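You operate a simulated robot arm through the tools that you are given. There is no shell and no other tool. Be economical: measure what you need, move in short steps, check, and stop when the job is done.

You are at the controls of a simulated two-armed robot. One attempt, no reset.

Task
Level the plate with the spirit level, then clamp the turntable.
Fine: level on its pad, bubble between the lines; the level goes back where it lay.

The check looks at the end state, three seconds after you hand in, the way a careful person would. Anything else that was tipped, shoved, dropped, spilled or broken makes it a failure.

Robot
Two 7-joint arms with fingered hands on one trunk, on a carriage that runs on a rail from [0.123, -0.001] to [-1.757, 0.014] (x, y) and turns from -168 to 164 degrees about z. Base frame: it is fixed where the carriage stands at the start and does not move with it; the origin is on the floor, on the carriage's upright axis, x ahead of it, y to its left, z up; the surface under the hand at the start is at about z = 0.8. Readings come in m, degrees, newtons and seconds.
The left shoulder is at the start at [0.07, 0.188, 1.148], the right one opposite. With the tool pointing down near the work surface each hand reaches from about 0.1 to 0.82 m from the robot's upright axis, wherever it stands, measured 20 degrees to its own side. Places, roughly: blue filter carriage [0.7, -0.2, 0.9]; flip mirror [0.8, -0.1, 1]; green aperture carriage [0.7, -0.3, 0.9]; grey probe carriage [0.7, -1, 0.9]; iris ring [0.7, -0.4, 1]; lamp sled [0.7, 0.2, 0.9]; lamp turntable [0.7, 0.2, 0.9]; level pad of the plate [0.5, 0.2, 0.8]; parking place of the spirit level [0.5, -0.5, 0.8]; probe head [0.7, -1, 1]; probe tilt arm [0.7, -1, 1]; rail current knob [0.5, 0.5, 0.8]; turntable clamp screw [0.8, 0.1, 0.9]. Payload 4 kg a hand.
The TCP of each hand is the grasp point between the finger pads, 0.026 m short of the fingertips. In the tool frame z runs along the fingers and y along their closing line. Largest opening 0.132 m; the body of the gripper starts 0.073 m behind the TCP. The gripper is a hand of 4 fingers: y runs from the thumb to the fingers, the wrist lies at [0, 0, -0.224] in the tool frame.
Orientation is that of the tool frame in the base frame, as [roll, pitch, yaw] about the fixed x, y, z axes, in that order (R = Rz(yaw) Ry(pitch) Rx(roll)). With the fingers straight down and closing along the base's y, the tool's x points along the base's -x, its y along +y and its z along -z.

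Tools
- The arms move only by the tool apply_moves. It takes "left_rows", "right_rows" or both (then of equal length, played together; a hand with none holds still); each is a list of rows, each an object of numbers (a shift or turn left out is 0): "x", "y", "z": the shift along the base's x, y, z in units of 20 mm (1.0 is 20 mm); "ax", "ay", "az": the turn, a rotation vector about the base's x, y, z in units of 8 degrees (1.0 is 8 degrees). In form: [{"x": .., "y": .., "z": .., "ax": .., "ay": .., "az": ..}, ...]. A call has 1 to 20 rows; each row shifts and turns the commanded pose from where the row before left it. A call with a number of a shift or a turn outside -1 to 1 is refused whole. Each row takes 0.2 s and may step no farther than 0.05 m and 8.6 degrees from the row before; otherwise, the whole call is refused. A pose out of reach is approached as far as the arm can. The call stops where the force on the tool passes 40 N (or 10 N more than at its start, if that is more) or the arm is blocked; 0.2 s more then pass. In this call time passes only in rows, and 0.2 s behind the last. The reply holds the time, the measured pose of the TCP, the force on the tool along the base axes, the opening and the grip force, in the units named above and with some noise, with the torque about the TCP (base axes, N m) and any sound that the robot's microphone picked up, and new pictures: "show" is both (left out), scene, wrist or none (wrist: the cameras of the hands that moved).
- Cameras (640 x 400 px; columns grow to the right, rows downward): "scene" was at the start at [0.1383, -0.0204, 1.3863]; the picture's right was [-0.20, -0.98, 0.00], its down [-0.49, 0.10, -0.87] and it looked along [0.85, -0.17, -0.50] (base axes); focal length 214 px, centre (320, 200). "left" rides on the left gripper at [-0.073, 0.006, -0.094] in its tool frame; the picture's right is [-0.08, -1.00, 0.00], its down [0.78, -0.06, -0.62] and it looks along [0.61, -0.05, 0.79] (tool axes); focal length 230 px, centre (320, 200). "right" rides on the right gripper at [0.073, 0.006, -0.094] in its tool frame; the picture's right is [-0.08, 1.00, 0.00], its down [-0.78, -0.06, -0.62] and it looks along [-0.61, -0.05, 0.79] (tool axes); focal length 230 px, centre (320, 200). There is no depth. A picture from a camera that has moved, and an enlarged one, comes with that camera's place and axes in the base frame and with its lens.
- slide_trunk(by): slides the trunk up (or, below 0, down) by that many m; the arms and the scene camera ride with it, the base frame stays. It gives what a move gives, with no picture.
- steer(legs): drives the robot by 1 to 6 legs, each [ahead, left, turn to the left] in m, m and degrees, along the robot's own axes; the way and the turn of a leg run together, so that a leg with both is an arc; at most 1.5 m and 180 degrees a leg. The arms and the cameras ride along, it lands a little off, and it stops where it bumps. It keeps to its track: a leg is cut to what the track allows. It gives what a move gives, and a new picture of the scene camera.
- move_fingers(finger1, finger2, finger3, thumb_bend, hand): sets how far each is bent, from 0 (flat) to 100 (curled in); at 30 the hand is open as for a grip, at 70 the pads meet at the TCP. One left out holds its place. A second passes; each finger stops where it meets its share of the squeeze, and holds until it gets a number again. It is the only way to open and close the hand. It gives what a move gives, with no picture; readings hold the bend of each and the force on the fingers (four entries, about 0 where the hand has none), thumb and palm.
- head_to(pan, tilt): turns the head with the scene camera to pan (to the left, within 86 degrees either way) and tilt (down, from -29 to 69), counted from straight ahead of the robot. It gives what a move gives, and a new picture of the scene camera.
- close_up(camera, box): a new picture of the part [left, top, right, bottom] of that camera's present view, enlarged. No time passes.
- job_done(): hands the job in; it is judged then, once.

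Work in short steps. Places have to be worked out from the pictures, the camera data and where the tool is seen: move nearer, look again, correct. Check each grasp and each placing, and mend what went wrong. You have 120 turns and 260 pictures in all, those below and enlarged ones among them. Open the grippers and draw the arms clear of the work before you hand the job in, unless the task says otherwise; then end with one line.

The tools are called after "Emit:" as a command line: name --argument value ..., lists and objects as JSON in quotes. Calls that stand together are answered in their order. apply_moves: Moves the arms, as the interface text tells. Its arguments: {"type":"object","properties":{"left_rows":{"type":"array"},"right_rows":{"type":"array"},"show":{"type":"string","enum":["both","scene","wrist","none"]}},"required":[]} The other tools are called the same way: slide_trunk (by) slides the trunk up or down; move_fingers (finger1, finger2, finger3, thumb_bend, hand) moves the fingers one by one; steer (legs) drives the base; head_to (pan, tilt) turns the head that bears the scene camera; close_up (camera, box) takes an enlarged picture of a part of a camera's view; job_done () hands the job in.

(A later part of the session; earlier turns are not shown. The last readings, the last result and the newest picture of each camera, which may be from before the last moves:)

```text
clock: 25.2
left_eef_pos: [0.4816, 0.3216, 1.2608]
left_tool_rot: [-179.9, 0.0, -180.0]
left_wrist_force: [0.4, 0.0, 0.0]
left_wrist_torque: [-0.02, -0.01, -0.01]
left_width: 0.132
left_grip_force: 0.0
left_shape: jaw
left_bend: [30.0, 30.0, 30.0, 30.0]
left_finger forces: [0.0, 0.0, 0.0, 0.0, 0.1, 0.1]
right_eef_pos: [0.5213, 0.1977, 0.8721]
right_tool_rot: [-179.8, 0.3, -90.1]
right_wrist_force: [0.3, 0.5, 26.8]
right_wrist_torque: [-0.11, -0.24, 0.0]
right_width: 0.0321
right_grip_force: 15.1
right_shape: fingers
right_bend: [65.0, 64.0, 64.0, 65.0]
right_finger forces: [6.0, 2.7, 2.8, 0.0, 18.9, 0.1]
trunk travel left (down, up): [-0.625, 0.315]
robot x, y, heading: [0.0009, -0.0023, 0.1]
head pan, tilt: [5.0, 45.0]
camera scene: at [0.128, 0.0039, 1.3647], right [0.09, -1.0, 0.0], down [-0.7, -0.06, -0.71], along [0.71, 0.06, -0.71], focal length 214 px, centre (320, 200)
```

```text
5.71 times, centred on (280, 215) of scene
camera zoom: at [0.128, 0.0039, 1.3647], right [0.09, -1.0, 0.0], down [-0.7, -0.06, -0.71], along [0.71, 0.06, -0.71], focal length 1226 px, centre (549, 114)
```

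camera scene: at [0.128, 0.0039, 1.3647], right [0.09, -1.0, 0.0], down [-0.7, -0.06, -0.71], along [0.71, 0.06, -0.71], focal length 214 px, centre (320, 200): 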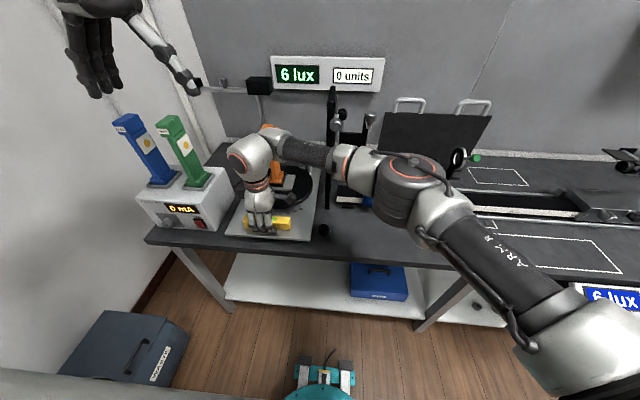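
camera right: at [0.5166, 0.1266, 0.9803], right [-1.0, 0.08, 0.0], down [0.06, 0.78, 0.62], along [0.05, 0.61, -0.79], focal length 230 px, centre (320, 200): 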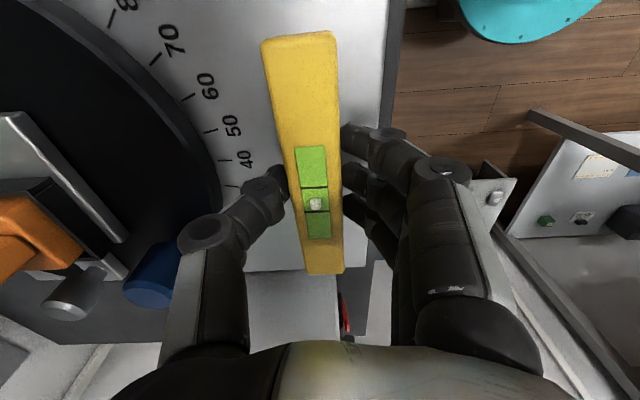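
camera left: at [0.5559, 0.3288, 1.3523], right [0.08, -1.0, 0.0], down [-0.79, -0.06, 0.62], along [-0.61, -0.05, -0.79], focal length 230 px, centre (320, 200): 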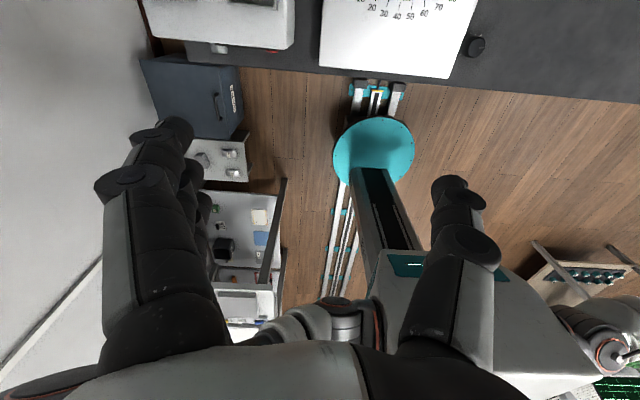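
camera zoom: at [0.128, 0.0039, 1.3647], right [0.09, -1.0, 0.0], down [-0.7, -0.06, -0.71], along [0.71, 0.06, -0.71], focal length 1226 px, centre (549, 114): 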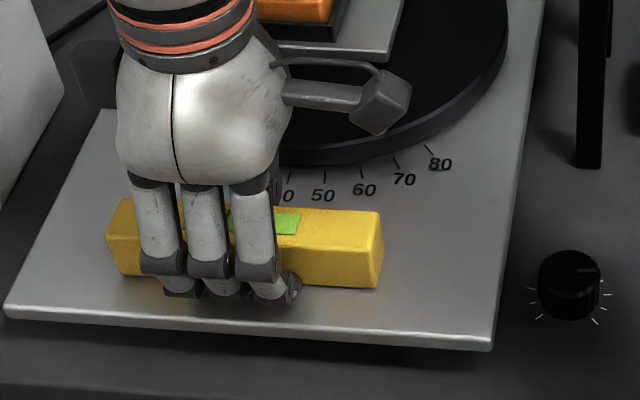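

It touched at TCP z ≈ 0.872. I'll ease up a few millimetres to unload, then open, with the thumb only slightly so it stays off the turntable.

Emit:
apply_moves --right_rows '[{"z": 0.15}]' --show "none"

Emit:
move_fingers --hand "right" --finger1 53 --finger2 53 --finger3 53 --thumb_bend 56

Emit:
apply_moves --right_rows '[{"z": 0.5}, {"z": 0.5}, {"z": 1}, {"z": 1}, {"z": 1}, {"z": 1}]'

Emit:
close_up --camera "scene" --box '[225, 180, 335, 250]'

Emit:
close_up --camera "right" --box '[220, 20, 420, 280]'

```text
clock: 25.6
left_eef_pos: [0.484, 0.3227, 1.2591]
left_tool_rot: [-180.0, 0.0, -180.0]
left_wrist_force: [0.3, 0.3, -0.6]
left_wrist_torque: [-0.01, -0.02, 0.01]
left_width: 0.1316
left_grip_force: 0.0
left_shape: jaw
left_bend: [30.0, 30.0, 30.0, 30.0]
left_finger forces: [0.1, 0.0, 0.1, 0.0, 0.0, 0.0]
right_eef_pos: [0.5216, 0.1987, 0.873]
right_tool_rot: [180.0, 0.0, -90.0]
right_wrist_force: [0.1, 3.5, 13.9]
right_wrist_torque: [0.04, -0.1, 0.03]
right_width: 0.0326
right_grip_force: 9.5
right_shape: fingers
right_bend: [64.0, 64.0, 64.0, 65.0]
right_finger forces: [2.5, 2.7, 2.8, 0.0, 11.2, 0.0]
trunk travel left (down, up): [-0.625, 0.315]
robot x, y, heading: [0.0008, -0.0049, 0.1]
head pan, tilt: [5.0, 45.0]
```

```text
clock: 26.6
left_eef_pos: [0.4826, 0.3219, 1.2575]
left_tool_rot: [-180.0, 0.0, -179.9]
left_wrist_force: [-1.1, 0.2, -0.6]
left_wrist_torque: [-0.02, -0.01, 0.01]
left_width: 0.1315
left_grip_force: 0.1
left_shape: jaw
left_bend: [30.0, 30.0, 30.0, 30.0]
left_finger forces: [0.0, 0.1, 0.1, 0.0, 0.1, 0.0]
right_eef_pos: [0.5214, 0.1979, 0.8725]
right_tool_rot: [-179.9, 0.0, -90.0]
right_wrist_force: [3.3, 0.3, 26.7]
right_wrist_torque: [-0.09, 0.15, 0.03]
right_width: 0.0446
right_grip_force: 13.2
right_shape: fingers
right_bend: [59.0, 57.0, 55.0, 58.0]
right_finger forces: [6.2, 5.3, 5.7, 0.1, 9.1, 0.0]
trunk travel left (down, up): [-0.625, 0.315]
robot x, y, heading: [-0.0004, 0.0008, 0.2]
head pan, tilt: [5.0, 45.0]
```

```text
clock: 28.0
left_eef_pos: [0.4846, 0.3224, 1.2582]
left_tool_rot: [180.0, 0.1, 180.0]
left_wrist_force: [0.2, 0.4, 0.4]
left_wrist_torque: [0.06, -0.03, 0.03]
left_width: 0.1318
left_grip_force: 0.0
left_shape: jaw
left_bend: [30.0, 30.0, 30.0, 30.0]
left_finger forces: [0.0, 0.0, 0.1, 0.0, 0.0, 0.0]
right_eef_pos: [0.5249, 0.1989, 0.9732]
right_tool_rot: [-179.9, 0.0, -90.0]
right_wrist_force: [0.1, 0.0, -0.5]
right_wrist_torque: [0.0, -0.04, -0.03]
right_width: 0.0554
right_grip_force: 0.0
right_shape: fingers
right_bend: [53.0, 53.0, 53.0, 56.0]
right_finger forces: [0.0, 0.0, 0.0, 0.0, 0.1, 0.0]
trunk travel left (down, up): [-0.625, 0.315]
robot x, y, heading: [0.0028, 0.0005, -0.2]
head pan, tilt: [5.0, 45.0]
camera scene: at [0.1305, 0.0049, 1.3638], right [0.09, -1.0, 0.0], down [-0.7, -0.06, -0.71], along [0.7, 0.06, -0.71], focal length 214 px, centre (320, 200)
camera right: at [0.5198, 0.1253, 1.0667], right [-1.0, 0.08, 0.0], down [0.06, 0.79, 0.62], along [0.05, 0.61, -0.79], focal length 230 px, centre (320, 200)
```

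scene: 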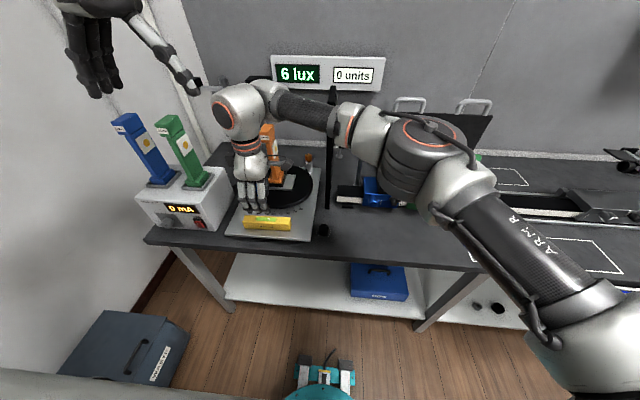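
right: 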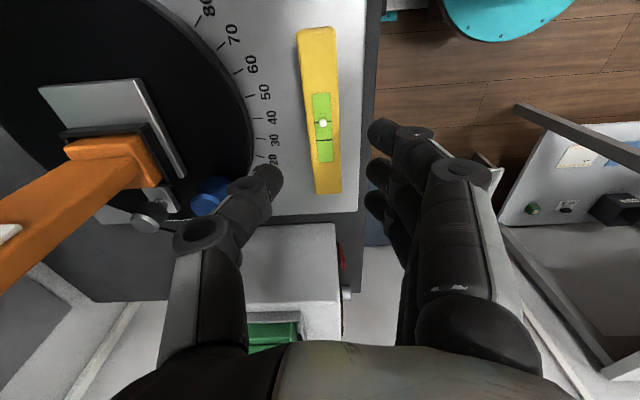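

```text
5.71 times, centred on (280, 215) of scene
camera zoom: at [0.1305, 0.0049, 1.3638], right [0.09, -1.0, 0.0], down [-0.7, -0.06, -0.71], along [0.7, 0.06, -0.71], focal length 1226 px, centre (549, 114)
```

zoom: 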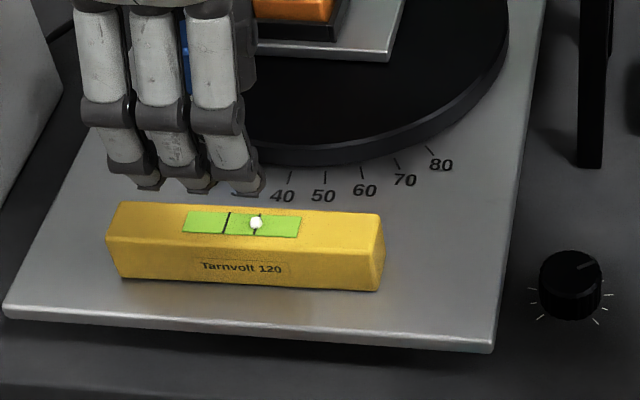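

```text
1.54 times, centred on (320, 150) of right
camera zoom: at [0.5198, 0.1253, 1.0667], right [-1.0, 0.08, 0.0], down [0.06, 0.79, 0.62], along [0.05, 0.61, -0.79], focal length 354 px, centre (320, 277)
```

zoom: 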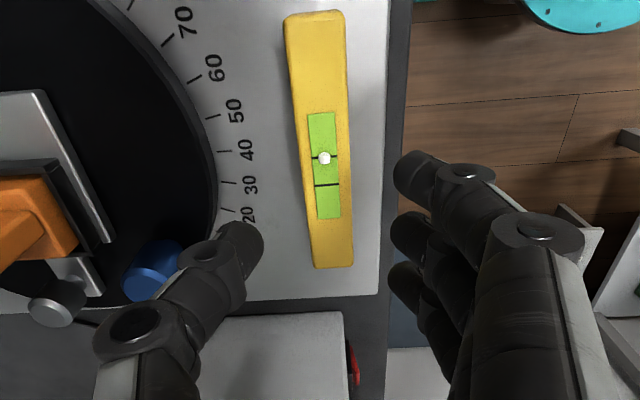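

The level sits square on the plate with the bubble over its right line, so the right side is slightly high. I'll move the right hand above the black knob (about 0.540, 0.029), turned 45° so only the thumb sits on the plate side.

Emit:
apply_moves --right_rows '[{"y": -0.95, "x": 0.08, "az": 0.2}, {"y": -0.95, "x": 0.08, "az": 0.6}, {"y": -0.95, "x": 0.08, "az": 0.7}, {"y": -0.95, "x": 0.08, "az": 0.7}, {"y": -0.95, "x": 0.08, "az": 0.7}, {"y": -0.95, "x": 0.08, "az": 0.7}, {"y": -0.95, "x": 0.08, "az": 0.7}, {"y": -0.95, "x": 0.08, "az": 0.7}, {"y": -0.95, "x": 0.08, "az": 0.62}]' --show "wrist"

Emit:
close_up --camera "scene" --box '[210, 120, 370, 250]'

```text
clock: 30.0
left_eef_pos: [0.4848, 0.3213, 1.2589]
left_tool_rot: [180.0, 0.0, -179.9]
left_wrist_force: [-0.3, -0.5, -0.4]
left_wrist_torque: [0.0, -0.01, 0.02]
left_width: 0.1314
left_grip_force: 0.0
left_shape: jaw
left_bend: [30.0, 30.0, 30.0, 30.0]
left_finger forces: [0.0, 0.0, 0.0, 0.0, 0.1, 0.1]
right_eef_pos: [0.5369, 0.0273, 0.9715]
right_tool_rot: [-179.9, 0.1, -44.9]
right_wrist_force: [0.4, 0.1, 0.3]
right_wrist_torque: [0.01, 0.03, 0.0]
right_width: 0.0553
right_grip_force: 0.1
right_shape: fingers
right_bend: [53.0, 53.0, 53.0, 56.0]
right_finger forces: [0.1, 0.0, 0.0, 0.1, 0.0, 0.0]
trunk travel left (down, up): [-0.625, 0.315]
robot x, y, heading: [-0.0008, -0.0031, 0.1]
head pan, tilt: [5.0, 45.0]
camera right: at [0.5857, -0.0297, 1.0667], right [-0.76, -0.65, 0.0], down [-0.51, 0.6, 0.62], along [-0.4, 0.47, -0.79], focal length 230 px, centre (320, 200)
```

right: 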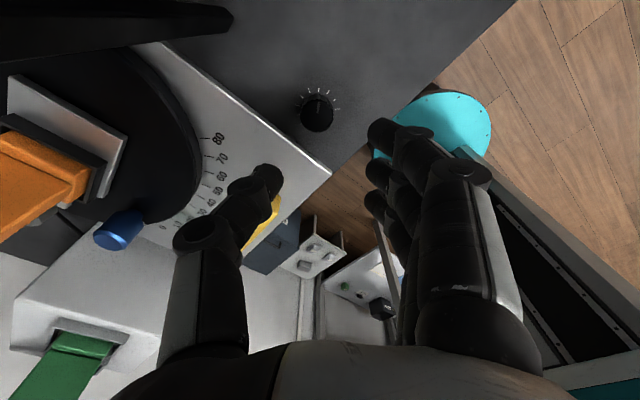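

```text
3.08 times, centred on (290, 185) of scene
camera zoom: at [0.1307, 0.004, 1.3639], right [0.09, -1.0, 0.0], down [-0.7, -0.06, -0.71], along [0.7, 0.06, -0.71], focal length 660 px, centre (412, 246)
```

zoom: 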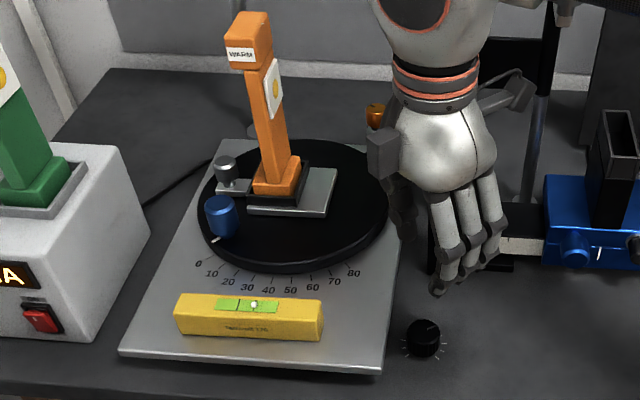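

The knob shows at about (0.543, 0.025). I'll go down partway and look again.

Emit:
apply_moves --right_rows '[{"x": 0.25, "y": -0.1, "z": -1}, {"z": -1}, {"z": -1}]' --show "wrist"

Emit:
close_up --camera "scene" --box '[260, 160, 370, 260]'

```text
clock: 30.8
left_eef_pos: [0.4846, 0.3226, 1.2586]
left_tool_rot: [179.9, 0.0, -180.0]
left_wrist_force: [0.0, -0.5, 0.5]
left_wrist_torque: [-0.01, 0.0, -0.02]
left_width: 0.1318
left_grip_force: 0.1
left_shape: jaw
left_bend: [30.0, 30.0, 30.0, 30.0]
left_finger forces: [0.1, 0.0, 0.1, 0.1, 0.0, 0.0]
right_eef_pos: [0.5441, 0.0234, 0.9111]
right_tool_rot: [179.9, 0.1, -45.0]
right_wrist_force: [0.0, -0.1, 0.2]
right_wrist_torque: [-0.02, -0.03, 0.01]
right_width: 0.0555
right_grip_force: 0.0
right_shape: fingers
right_bend: [53.0, 53.0, 53.0, 56.0]
right_finger forces: [0.0, 0.0, 0.0, 0.1, 0.0, 0.0]
trunk travel left (down, up): [-0.625, 0.315]
robot x, y, heading: [0.0046, 0.0003, -0.0]
head pan, tilt: [5.0, 45.0]
camera right: at [0.5919, -0.0319, 1.0053], right [-0.76, -0.65, 0.0], down [-0.51, 0.6, 0.62], along [-0.4, 0.47, -0.79], focal length 230 px, centre (320, 200)
```

right: 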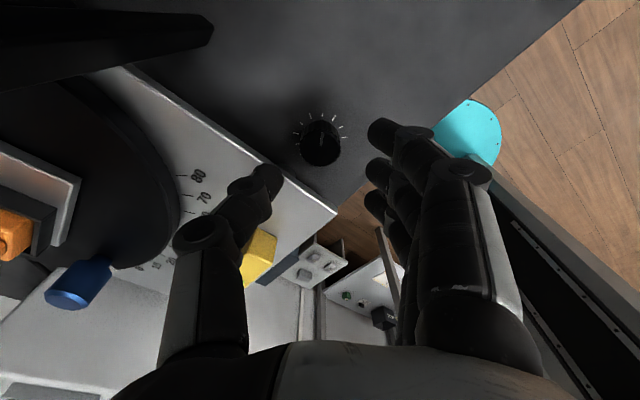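

```text
4.00 times, centred on (315, 210) of scene
camera zoom: at [0.1304, 0.0048, 1.3639], right [0.09, -1.0, 0.0], down [-0.7, -0.06, -0.71], along [0.7, 0.06, -0.71], focal length 858 px, centre (340, 160)
```

zoom: 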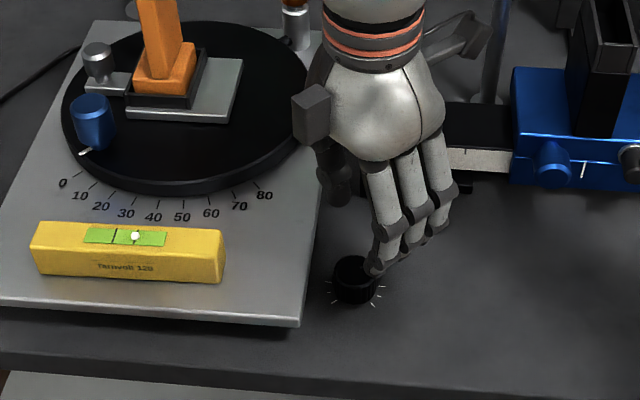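

The knob is directly under the TCP. I'll turn back 20° to balance the clearances to the plate edge, then go down until the fingertips are beside the knob.

Emit:
apply_moves --right_rows '[{"az": -0.9}, {"az": -0.8}, {"az": -0.8}, {"z": -1, "y": 0.05}, {"z": -0.75}, {"z": -0.7}]' --show "wrist"

Emit:
close_up --camera "scene" --box '[270, 180, 370, 260]'

```text
clock: 32.2
left_eef_pos: [0.4844, 0.3217, 1.2589]
left_tool_rot: [-180.0, -0.1, 180.0]
left_wrist_force: [0.0, -0.5, 0.1]
left_wrist_torque: [-0.04, -0.01, 0.01]
left_width: 0.1317
left_grip_force: 0.0
left_shape: jaw
left_bend: [30.0, 30.0, 30.0, 30.0]
left_finger forces: [0.1, 0.0, 0.0, 0.1, 0.1, 0.1]
right_eef_pos: [0.5443, 0.0261, 0.8642]
right_tool_rot: [180.0, 0.0, -65.0]
right_wrist_force: [-0.4, -0.7, 0.9]
right_wrist_torque: [0.0, 0.03, 0.0]
right_width: 0.0552
right_grip_force: 0.0
right_shape: fingers
right_bend: [53.0, 53.0, 53.0, 56.0]
right_finger forces: [0.0, 0.1, 0.1, 0.1, 0.1, 0.0]
trunk travel left (down, up): [-0.625, 0.315]
robot x, y, heading: [-0.0013, -0.0004, -0.2]
head pan, tilt: [5.0, 45.0]
camera right: at [0.5705, -0.0424, 0.9581], right [-0.94, -0.35, 0.0], down [-0.28, 0.74, 0.62], along [-0.22, 0.58, -0.79], focal length 230 px, centre (320, 200)
```

right: 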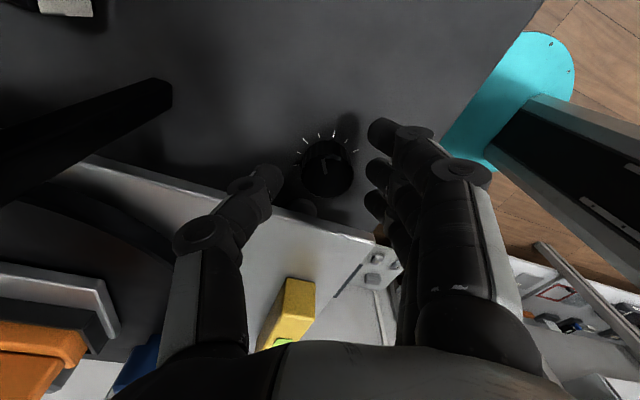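

```text
5.00 times, centred on (320, 220) of scene
camera zoom: at [0.1307, 0.0047, 1.3639], right [0.09, -1.0, 0.0], down [-0.7, -0.06, -0.71], along [0.7, 0.06, -0.71], focal length 1072 px, centre (320, 100)
```

zoom: 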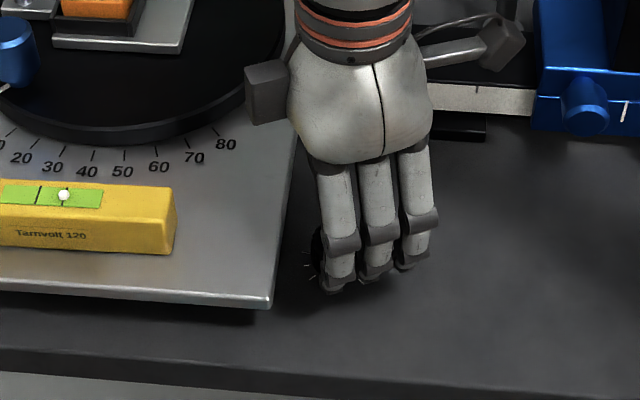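

The rays agree on a knob at (0.5425, 0.025) with its top near z 0.827. I'll go down another 30 mm, then close.

Emit:
apply_moves --right_rows '[{"z": -0.5, "x": -0.07}, {"z": -0.5}, {"z": -0.5}]' --show "wrist"

Emit:
move_fingers --hand "right" --finger1 67 --finger2 67 --finger3 67 --thumb_bend 67

Emit:
apply_moves --right_rows '[{}]' --show "wrist"

Emit:
close_up --camera "scene" --box '[230, 180, 370, 260]'

```text
clock: 33.2
left_eef_pos: [0.4782, 0.3224, 1.2597]
left_tool_rot: [180.0, 0.4, 179.9]
left_wrist_force: [-0.1, 0.4, 0.0]
left_wrist_torque: [-0.02, 0.02, 0.02]
left_width: 0.1319
left_grip_force: 0.1
left_shape: jaw
left_bend: [30.0, 30.0, 30.0, 30.0]
left_finger forces: [0.0, 0.0, 0.0, 0.0, 0.0, 0.1]
right_eef_pos: [0.5498, 0.0314, 0.8595]
right_tool_rot: [-177.2, 0.5, -65.2]
right_wrist_force: [-0.2, -0.5, 0.1]
right_wrist_torque: [-0.02, 0.03, 0.01]
right_width: 0.0556
right_grip_force: 0.2
right_shape: fingers
right_bend: [53.0, 52.0, 53.0, 56.0]
right_finger forces: [0.0, 1.0, 0.0, 0.1, 0.1, 0.1]
trunk travel left (down, up): [-0.625, 0.315]
robot x, y, heading: [-0.0014, 0.0023, 0.2]
head pan, tilt: [5.0, 45.0]
stopped in row 3 (right hand): the arm was blocked; the commanded pose is now the measured one
camera right: at [0.5721, -0.0396, 0.9523], right [-0.94, -0.35, -0.05], down [-0.3, 0.72, 0.63], along [-0.18, 0.6, -0.78], focal length 230 px, centre (320, 200)
```

right: 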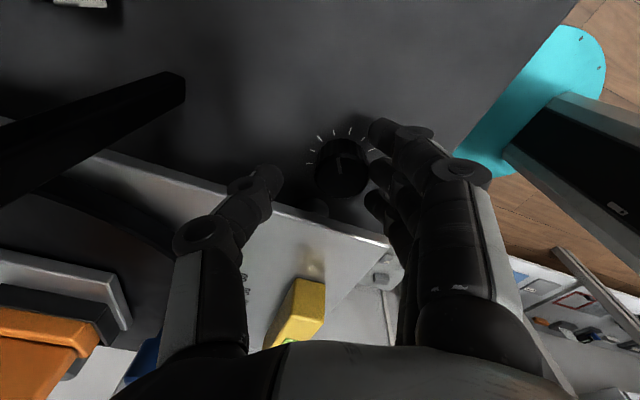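

```text
clock: 34.2
left_eef_pos: [0.477, 0.3238, 1.2619]
left_tool_rot: [-180.0, 0.5, 179.9]
left_wrist_force: [-0.7, 0.2, 0.4]
left_wrist_torque: [0.01, -0.01, -0.02]
left_width: 0.1318
left_grip_force: 0.0
left_shape: jaw
left_bend: [30.0, 30.0, 30.0, 30.0]
left_finger forces: [0.0, 0.0, 0.1, 0.0, 0.1, 0.0]
right_eef_pos: [0.5497, 0.0323, 0.8597]
right_tool_rot: [-177.4, 0.4, -65.3]
right_wrist_force: [-12.9, -2.8, -2.0]
right_wrist_torque: [-0.13, 0.26, 0.04]
right_width: 0.0209
right_grip_force: 6.1
right_shape: fingers
right_bend: [67.0, 54.0, 60.0, 67.0]
right_finger forces: [0.1, 8.0, 5.1, 0.0, 0.0, 0.1]
trunk travel left (down, up): [-0.625, 0.315]
robot x, y, heading: [0.0002, -0.0013, -0.0]
head pan, tilt: [5.0, 45.0]
```

```text
clock: 34.6
left_eef_pos: [0.4766, 0.3236, 1.2624]
left_tool_rot: [-179.9, 0.3, 180.0]
left_wrist_force: [-0.1, -0.2, -0.1]
left_wrist_torque: [0.0, -0.01, 0.01]
left_width: 0.1317
left_grip_force: 0.0
left_shape: jaw
left_bend: [30.0, 30.0, 30.0, 30.0]
left_finger forces: [0.1, 0.0, 0.0, 0.1, 0.1, 0.0]
right_eef_pos: [0.5499, 0.0318, 0.8588]
right_tool_rot: [-177.5, 0.4, -65.4]
right_wrist_force: [-11.9, -3.4, -0.7]
right_wrist_torque: [-0.1, 0.29, 0.09]
right_width: 0.0209
right_grip_force: 6.5
right_shape: fingers
right_bend: [67.0, 54.0, 60.0, 67.0]
right_finger forces: [0.1, 8.0, 5.0, 0.1, 0.1, 0.1]
trunk travel left (down, up): [-0.625, 0.315]
robot x, y, heading: [0.0003, 0.0006, -0.1]
head pan, tilt: [5.0, 45.0]
camera right: at [0.5716, -0.0395, 0.9525], right [-0.94, -0.34, -0.04], down [-0.3, 0.72, 0.62], along [-0.18, 0.6, -0.78], focal length 230 px, centre (320, 200)
```

right: 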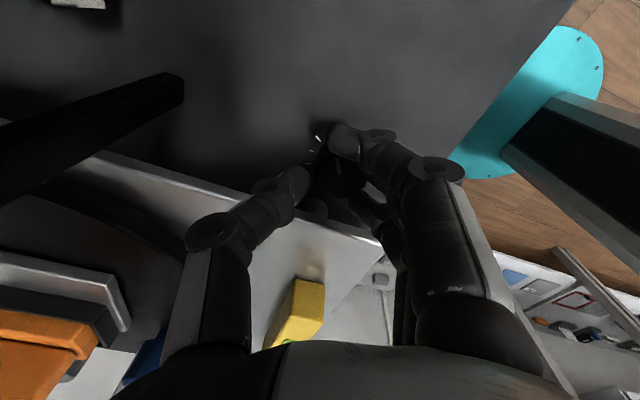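

```text
4.57 times, centred on (300, 220) of scene
camera zoom: at [0.1226, 0.0056, 1.3649], right [0.09, -1.0, 0.0], down [-0.7, -0.06, -0.71], along [0.71, 0.06, -0.7], focal length 980 px, centre (411, 109)
```

zoom: 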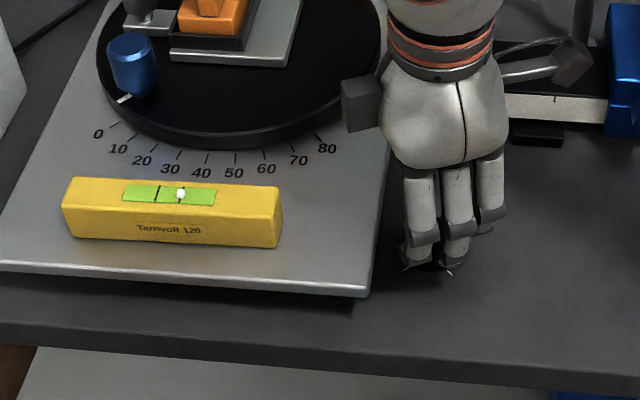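

The fingers landed on the knob's rim, so they weren't spread wide enough. I'll open, lift, undo the small tilt and look again.

Emit:
move_fingers --hand "right" --finger1 45 --finger2 45 --finger3 45 --thumb_bend 54

Emit:
apply_moves --right_rows '[{"z": 0.5}, {"z": 0.5, "ax": -0.137, "ay": 0.295}, {"x": -0.3, "y": -0.25, "z": 0.2}]' --show "wrist"

Emit:
close_up --camera "scene" --box '[230, 180, 370, 260]'

Emit:
close_up --camera "right" --box '[210, 90, 450, 250]'

```text
clock: 35.6
left_eef_pos: [0.477, 0.325, 1.2617]
left_tool_rot: [-179.9, 0.4, 179.9]
left_wrist_force: [0.3, -0.3, -0.1]
left_wrist_torque: [-0.03, 0.02, 0.01]
left_width: 0.132
left_grip_force: 0.0
left_shape: jaw
left_bend: [30.0, 30.0, 30.0, 30.0]
left_finger forces: [0.0, 0.1, 0.1, 0.0, 0.0, 0.1]
right_eef_pos: [0.5504, 0.0309, 0.8586]
right_tool_rot: [-177.3, 0.4, -65.4]
right_wrist_force: [-0.2, 0.1, 0.4]
right_wrist_torque: [-0.03, -0.03, 0.0]
right_width: 0.0714
right_grip_force: 0.1
right_shape: fingers
right_bend: [45.0, 45.0, 45.0, 54.0]
right_finger forces: [0.1, 0.0, 0.0, 0.0, 0.1, 0.1]
trunk travel left (down, up): [-0.625, 0.315]
robot x, y, heading: [-0.0034, -0.0005, -0.0]
head pan, tilt: [5.0, 45.0]
```

```text
clock: 36.4
left_eef_pos: [0.4844, 0.3223, 1.2587]
left_tool_rot: [-179.9, 0.1, -180.0]
left_wrist_force: [-1.0, -0.3, 0.4]
left_wrist_torque: [0.01, 0.02, 0.0]
left_width: 0.1318
left_grip_force: 0.0
left_shape: jaw
left_bend: [30.0, 30.0, 30.0, 30.0]
left_finger forces: [0.0, 0.0, 0.2, 0.0, 0.0, 0.0]
right_eef_pos: [0.5476, 0.0221, 0.877]
right_tool_rot: [179.4, 0.3, -65.5]
right_wrist_force: [-0.8, 0.1, 0.3]
right_wrist_torque: [0.02, 0.01, -0.02]
right_width: 0.0715
right_grip_force: 0.1
right_shape: fingers
right_bend: [45.0, 45.0, 45.0, 54.0]
right_finger forces: [0.1, 0.1, 0.1, 0.0, 0.0, 0.0]
trunk travel left (down, up): [-0.625, 0.315]
robot x, y, heading: [-0.0015, 0.0038, -0.2]
head pan, tilt: [5.0, 45.0]
camera right: at [0.5741, -0.0453, 0.9704], right [-0.94, -0.34, 0.01], down [-0.26, 0.74, 0.62], along [-0.22, 0.58, -0.78], focal length 230 px, centre (320, 200)
```

right: 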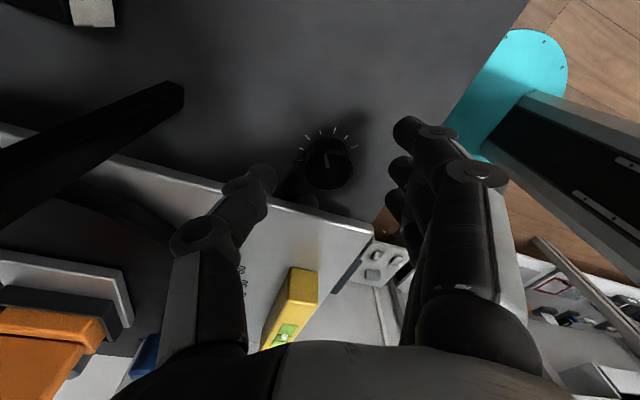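

```text
4.57 times, centred on (300, 220) of scene
camera zoom: at [0.1291, 0.0045, 1.3639], right [0.09, -1.0, 0.0], down [-0.7, -0.06, -0.71], along [0.71, 0.06, -0.71], focal length 980 px, centre (411, 109)
```

zoom: 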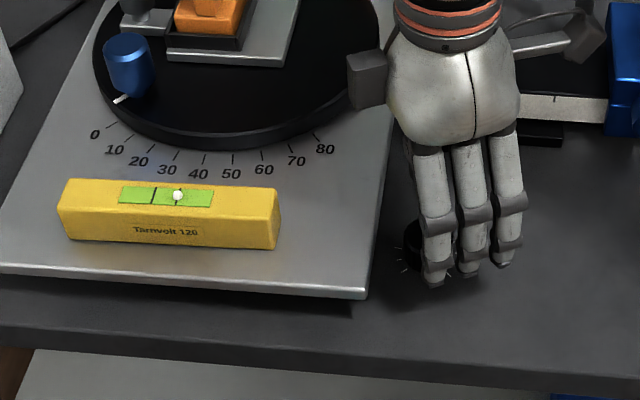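

```text
2.50 times, centred on (330, 170) of right
camera zoom: at [0.5741, -0.0453, 0.9704], right [-0.94, -0.34, 0.01], down [-0.26, 0.74, 0.62], along [-0.22, 0.58, -0.78], focal length 575 px, centre (295, 275)
```

zoom: 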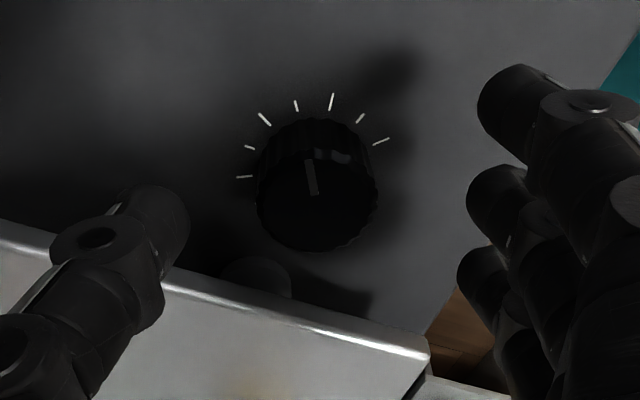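

The raised knob's top centre is really at (0.5395, 0.029), so my earlier aim was off by about 8 mm. I'll shift there, and go down with the wider opening.

Emit:
apply_moves --right_rows '[{"x": -0.4, "y": 0.33}, {"z": -0.5}, {"z": -0.5}, {"z": -0.5}, {"z": -0.5}]' --show "wrist"

Emit:
close_up --camera "right" --box '[210, 90, 450, 250]'

```text
clock: 37.6
left_eef_pos: [0.4775, 0.3232, 1.2642]
left_tool_rot: [-180.0, 0.5, 180.0]
left_wrist_force: [0.0, 0.1, -0.6]
left_wrist_torque: [-0.03, -0.01, -0.01]
left_width: 0.1318
left_grip_force: 0.0
left_shape: jaw
left_bend: [30.0, 30.0, 30.0, 30.0]
left_finger forces: [0.0, 0.0, 0.0, 0.1, 0.1, 0.0]
right_eef_pos: [0.5437, 0.0368, 0.8601]
right_tool_rot: [-178.4, 0.7, -65.7]
right_wrist_force: [0.7, -0.1, -0.2]
right_wrist_torque: [-0.06, 0.0, 0.04]
right_width: 0.0717
right_grip_force: 0.0
right_shape: fingers
right_bend: [45.0, 45.0, 45.0, 54.0]
right_finger forces: [0.0, 0.0, 0.0, 0.0, 0.0, 0.1]
trunk travel left (down, up): [-0.625, 0.315]
robot x, y, heading: [0.0016, -0.0016, -0.0]
head pan, tilt: [5.0, 45.0]
camera right: at [0.5678, -0.0343, 0.953], right [-0.94, -0.34, -0.03], down [-0.28, 0.73, 0.63], along [-0.19, 0.6, -0.78], focal length 230 px, centre (320, 200)
```

right: 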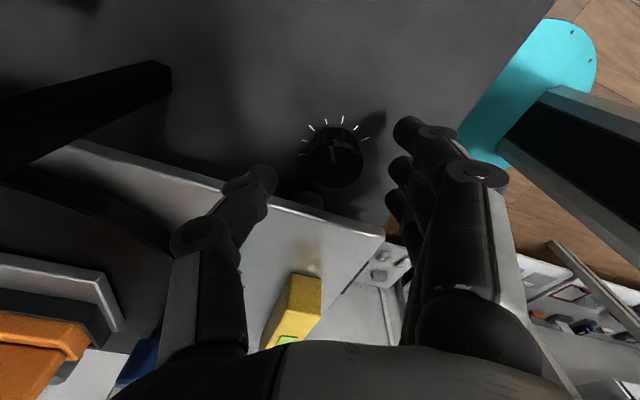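

```text
2.50 times, centred on (330, 170) of right
camera zoom: at [0.5678, -0.0343, 0.953], right [-0.94, -0.34, -0.03], down [-0.28, 0.73, 0.63], along [-0.19, 0.6, -0.78], focal length 575 px, centre (295, 275)
```

zoom: 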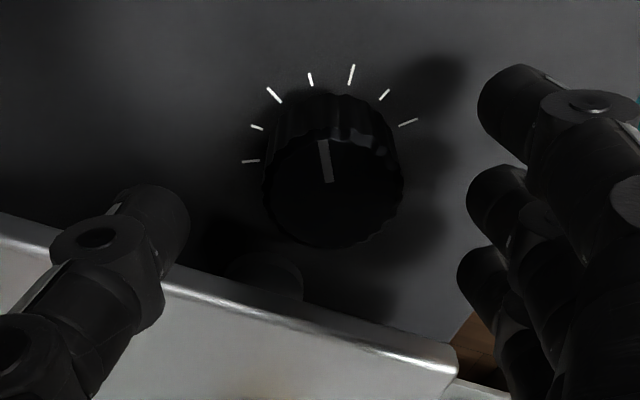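

The hand stopped sinking at z 0.86 with no force on the fingers, so some part of the arm seems to be touching. I'll look at the whole scene.

Emit:
head_to --pan -15 --tilt 45

Emit:
close_up --camera "left" --box '[0, 0, 640, 400]'

```text
clock: 38.4
left_eef_pos: [0.4764, 0.3228, 1.2627]
left_tool_rot: [-180.0, 0.4, 180.0]
left_wrist_force: [-0.3, -0.5, -0.4]
left_wrist_torque: [-0.01, -0.01, 0.0]
left_width: 0.132
left_grip_force: 0.0
left_shape: jaw
left_bend: [30.0, 30.0, 30.0, 30.0]
left_finger forces: [0.0, 0.0, 0.0, 0.1, 0.0, 0.0]
right_eef_pos: [0.5442, 0.0361, 0.8592]
right_tool_rot: [-178.3, 0.7, -65.6]
right_wrist_force: [0.2, 0.0, 0.0]
right_wrist_torque: [-0.04, 0.03, 0.0]
right_width: 0.0715
right_grip_force: 0.1
right_shape: fingers
right_bend: [45.0, 45.0, 45.0, 54.0]
right_finger forces: [0.1, 0.1, 0.1, 0.1, 0.0, 0.0]
trunk travel left (down, up): [-0.625, 0.315]
robot x, y, heading: [-0.0026, -0.0003, -0.1]
head pan, tilt: [-15.0, 45.0]
camera scene: at [0.1193, -0.0238, 1.3652], right [-0.26, -0.97, 0.0], down [-0.68, 0.18, -0.71], along [0.69, -0.18, -0.7], focal length 214 px, centre (320, 200)
```

scene: 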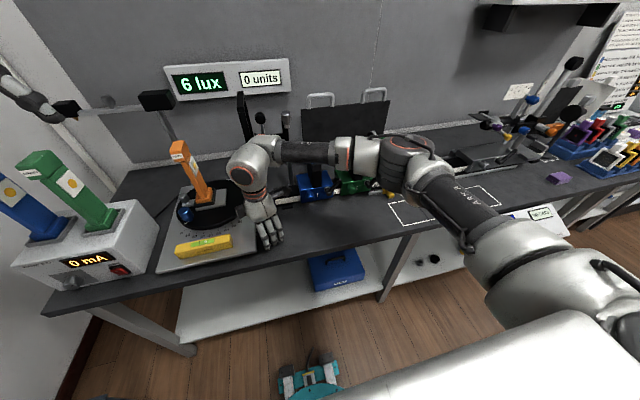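

```text
1.00 times, centred on (320, 200) of left (not enlarged: the box is as wide or as high as the picture)
camera zoom: at [0.5483, 0.3277, 1.3568], right [0.08, -1.0, 0.0], down [-0.79, -0.06, 0.61], along [-0.61, -0.05, -0.79], focal length 230 px, centre (320, 200)
```

zoom: 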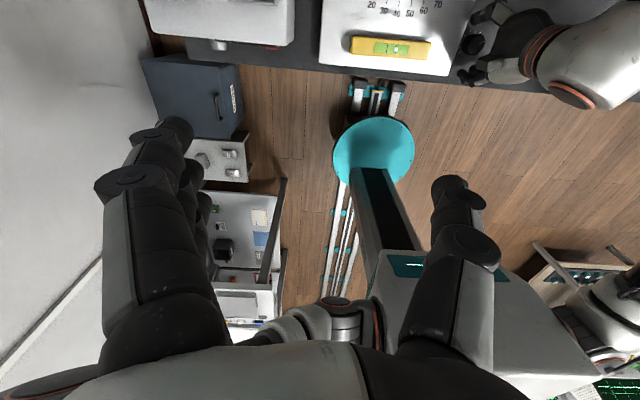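

The right forearm passes low over the filter carriages on the rail and likely touches something there. I'll lift at once and check the carriages.

Emit:
apply_moves --right_rows '[{"z": 0.5}, {"z": 0.7}, {"z": 1}, {"z": 1}]' --show "scene"

Emit:
close_up --camera "scene" --box '[240, 80, 440, 240]'

```text
clock: 39.4
left_eef_pos: [0.4831, 0.3216, 1.259]
left_tool_rot: [-180.0, 0.0, 180.0]
left_wrist_force: [-0.5, 0.2, -0.7]
left_wrist_torque: [0.01, 0.01, 0.0]
left_width: 0.1317
left_grip_force: 0.0
left_shape: jaw
left_bend: [30.0, 30.0, 30.0, 30.0]
left_finger forces: [0.0, 0.0, 0.0, 0.0, 0.0, 0.0]
right_eef_pos: [0.5373, 0.032, 0.9002]
right_tool_rot: [179.3, 0.4, -65.3]
right_wrist_force: [0.4, -0.2, -0.6]
right_wrist_torque: [0.03, -0.03, 0.01]
right_width: 0.0716
right_grip_force: 0.0
right_shape: fingers
right_bend: [45.0, 45.0, 45.0, 54.0]
right_finger forces: [0.0, 0.0, 0.2, 0.0, 0.0, 0.1]
trunk travel left (down, up): [-0.625, 0.315]
robot x, y, heading: [-0.0017, -0.003, -0.3]
head pan, tilt: [-15.0, 45.0]
camera scene: at [0.127, -0.0242, 1.3634], right [-0.26, -0.97, 0.0], down [-0.68, 0.18, -0.71], along [0.68, -0.18, -0.71], focal length 214 px, centre (320, 200)
```

scene: 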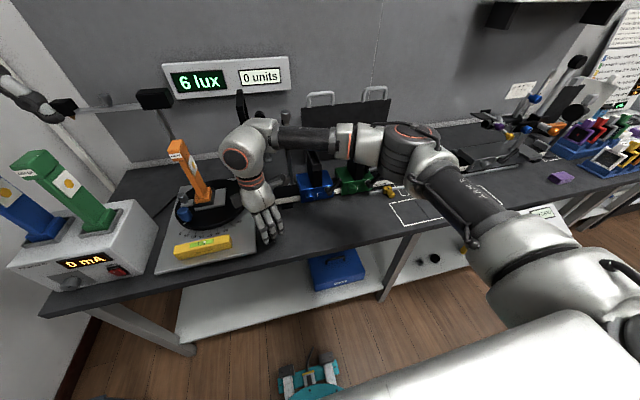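

```text
2.50 times, centred on (340, 160) of scene
camera zoom: at [0.127, -0.0242, 1.3634], right [-0.26, -0.97, 0.0], down [-0.68, 0.18, -0.71], along [0.68, -0.18, -0.71], focal length 536 px, centre (270, 300)
```

zoom: 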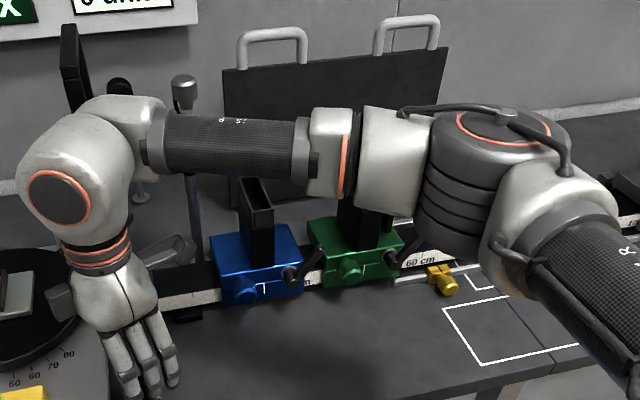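

I'll raise the trunk so the forearm comes in steeply from above.

Emit:
slide_trunk --by 0.25

Emit:
head_to --pan -12 --tilt 50

Emit:
close_up --camera "scene" --box '[240, 80, 440, 240]'

```text
clock: 42.0
left_eef_pos: [0.4864, 0.322, 1.5077]
left_tool_rot: [180.0, 0.0, 180.0]
left_wrist_force: [-1.0, 0.2, -0.1]
left_wrist_torque: [0.01, -0.03, 0.02]
left_width: 0.1316
left_grip_force: 0.1
left_shape: jaw
left_bend: [30.0, 30.0, 30.0, 30.0]
left_finger forces: [0.1, 0.0, 0.1, 0.0, 0.0, 0.0]
right_eef_pos: [0.5405, 0.033, 1.1492]
right_tool_rot: [179.3, 0.5, -65.4]
right_wrist_force: [0.2, -1.2, 0.4]
right_wrist_torque: [0.02, 0.03, 0.03]
right_width: 0.0716
right_grip_force: 0.1
right_shape: fingers
right_bend: [45.0, 45.0, 45.0, 54.0]
right_finger forces: [0.1, 0.1, 0.0, 0.1, 0.1, 0.0]
trunk travel left (down, up): [-0.875, 0.065]
robot x, y, heading: [-0.0005, -0.0004, -0.1]
head pan, tilt: [-15.0, 45.0]
```

```text
clock: 42.7
left_eef_pos: [0.4852, 0.3214, 1.508]
left_tool_rot: [-179.9, 0.0, 180.0]
left_wrist_force: [0.3, 0.7, 0.3]
left_wrist_torque: [0.01, -0.02, 0.01]
left_width: 0.132
left_grip_force: 0.0
left_shape: jaw
left_bend: [30.0, 30.0, 30.0, 30.0]
left_finger forces: [0.0, 0.1, 0.0, 0.0, 0.0, 0.0]
right_eef_pos: [0.5411, 0.0318, 1.1492]
right_tool_rot: [179.4, 0.5, -65.4]
right_wrist_force: [0.3, 0.7, 0.8]
right_wrist_torque: [0.01, 0.01, -0.02]
right_width: 0.0715
right_grip_force: 0.1
right_shape: fingers
right_bend: [45.0, 45.0, 45.0, 54.0]
right_finger forces: [0.0, 0.0, 0.1, 0.1, 0.0, 0.0]
trunk travel left (down, up): [-0.875, 0.065]
robot x, y, heading: [0.002, 0.0, 0.2]
head pan, tilt: [-12.0, 50.0]
camera scene: at [0.1257, -0.0182, 1.607], right [-0.21, -0.98, 0.0], down [-0.75, 0.16, -0.64], along [0.63, -0.13, -0.77], focal length 214 px, centre (320, 200)
```

scene: 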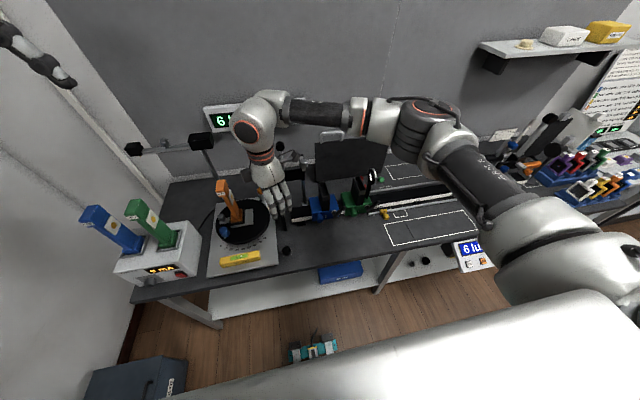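

```text
2.50 times, centred on (340, 160) of scene
camera zoom: at [0.1257, -0.0182, 1.607], right [-0.21, -0.98, 0.0], down [-0.75, 0.16, -0.64], along [0.63, -0.13, -0.77], focal length 536 px, centre (270, 300)
```

zoom: 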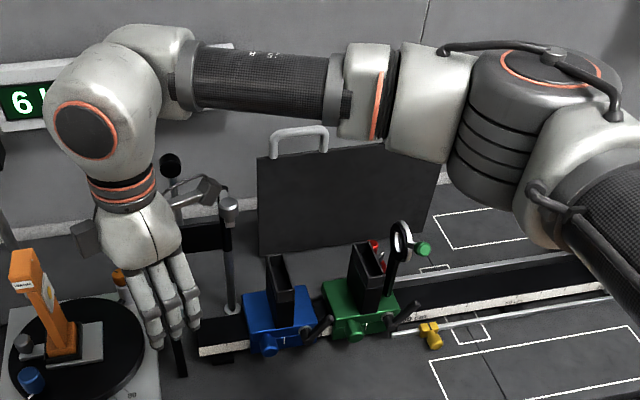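

The carriages and board stand as they did at the start. With the trunk raised, I'll go back down to z ≈ 0.88 over the knob and check the forearm's clearance.

Emit:
apply_moves --right_rows '[{"z": -1, "ax": 0.035}, {"z": -1, "ay": -0.09}, {"z": -1}, {"z": -1}, {"z": -1}, {"z": -1}, {"z": -1}, {"z": -1}, {"z": -1}, {"z": -1}, {"z": -1}, {"z": -1}, {"z": -1}, {"z": -0.4}]'

Emit:
close_up --camera "right" --box '[210, 90, 450, 250]'

Emit:
close_up --camera "scene" --box '[200, 150, 440, 300]'

```text
clock: 45.7
left_eef_pos: [0.4864, 0.3232, 1.5086]
left_tool_rot: [179.9, 0.0, -180.0]
left_wrist_force: [-0.3, 0.1, 0.5]
left_wrist_torque: [-0.05, 0.01, 0.0]
left_width: 0.1315
left_grip_force: 0.1
left_shape: jaw
left_bend: [30.0, 30.0, 30.0, 30.0]
left_finger forces: [0.0, 0.0, 0.0, 0.1, 0.0, 0.0]
right_eef_pos: [0.5403, 0.0319, 0.8831]
right_tool_rot: [-179.8, 0.4, -65.5]
right_wrist_force: [-0.3, -1.1, 0.1]
right_wrist_torque: [0.0, -0.02, -0.01]
right_width: 0.0715
right_grip_force: 0.1
right_shape: fingers
right_bend: [45.0, 45.0, 45.0, 54.0]
right_finger forces: [0.0, 0.0, 0.1, 0.1, 0.0, 0.1]
trunk travel left (down, up): [-0.875, 0.065]
robot x, y, heading: [-0.0045, 0.0015, 0.1]
head pan, tilt: [-12.0, 50.0]
camera scene: at [0.1256, -0.018, 1.607], right [-0.21, -0.98, 0.0], down [-0.75, 0.16, -0.64], along [0.63, -0.13, -0.77], focal length 214 px, centre (320, 200)
camera right: at [0.5652, -0.0378, 0.976], right [-0.94, -0.34, 0.0], down [-0.27, 0.73, 0.62], along [-0.21, 0.58, -0.78], focal length 230 px, centre (320, 200)
```

scene: 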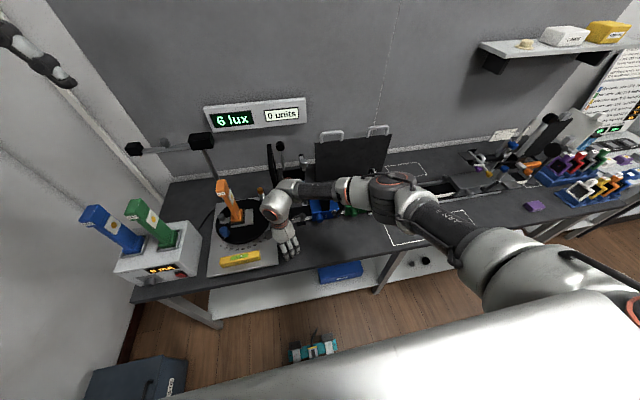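
right: 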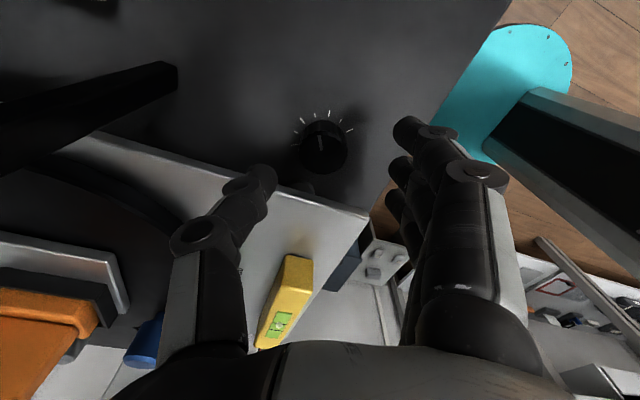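

```text
2.50 times, centred on (330, 170) of right
camera zoom: at [0.5652, -0.0378, 0.976], right [-0.94, -0.34, 0.0], down [-0.27, 0.73, 0.62], along [-0.21, 0.58, -0.78], focal length 575 px, centre (295, 275)
```

zoom: 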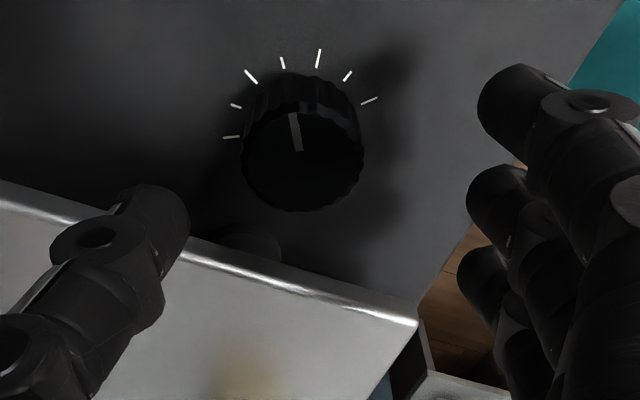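

```text
2.67 times, centred on (320, 225) of scene
camera zoom: at [0.1256, -0.018, 1.607], right [-0.21, -0.98, 0.0], down [-0.75, 0.16, -0.64], along [0.63, -0.13, -0.77], focal length 572 px, centre (320, 133)
```

zoom: 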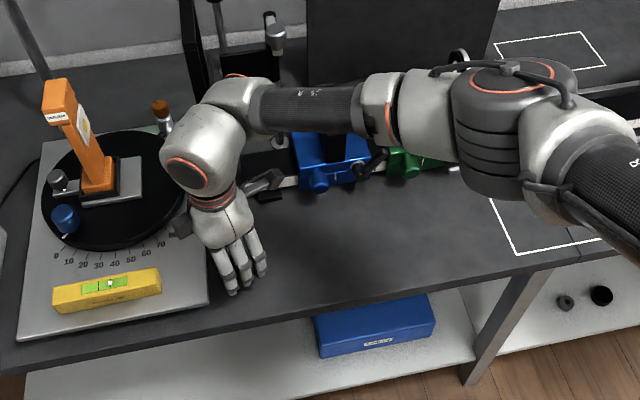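

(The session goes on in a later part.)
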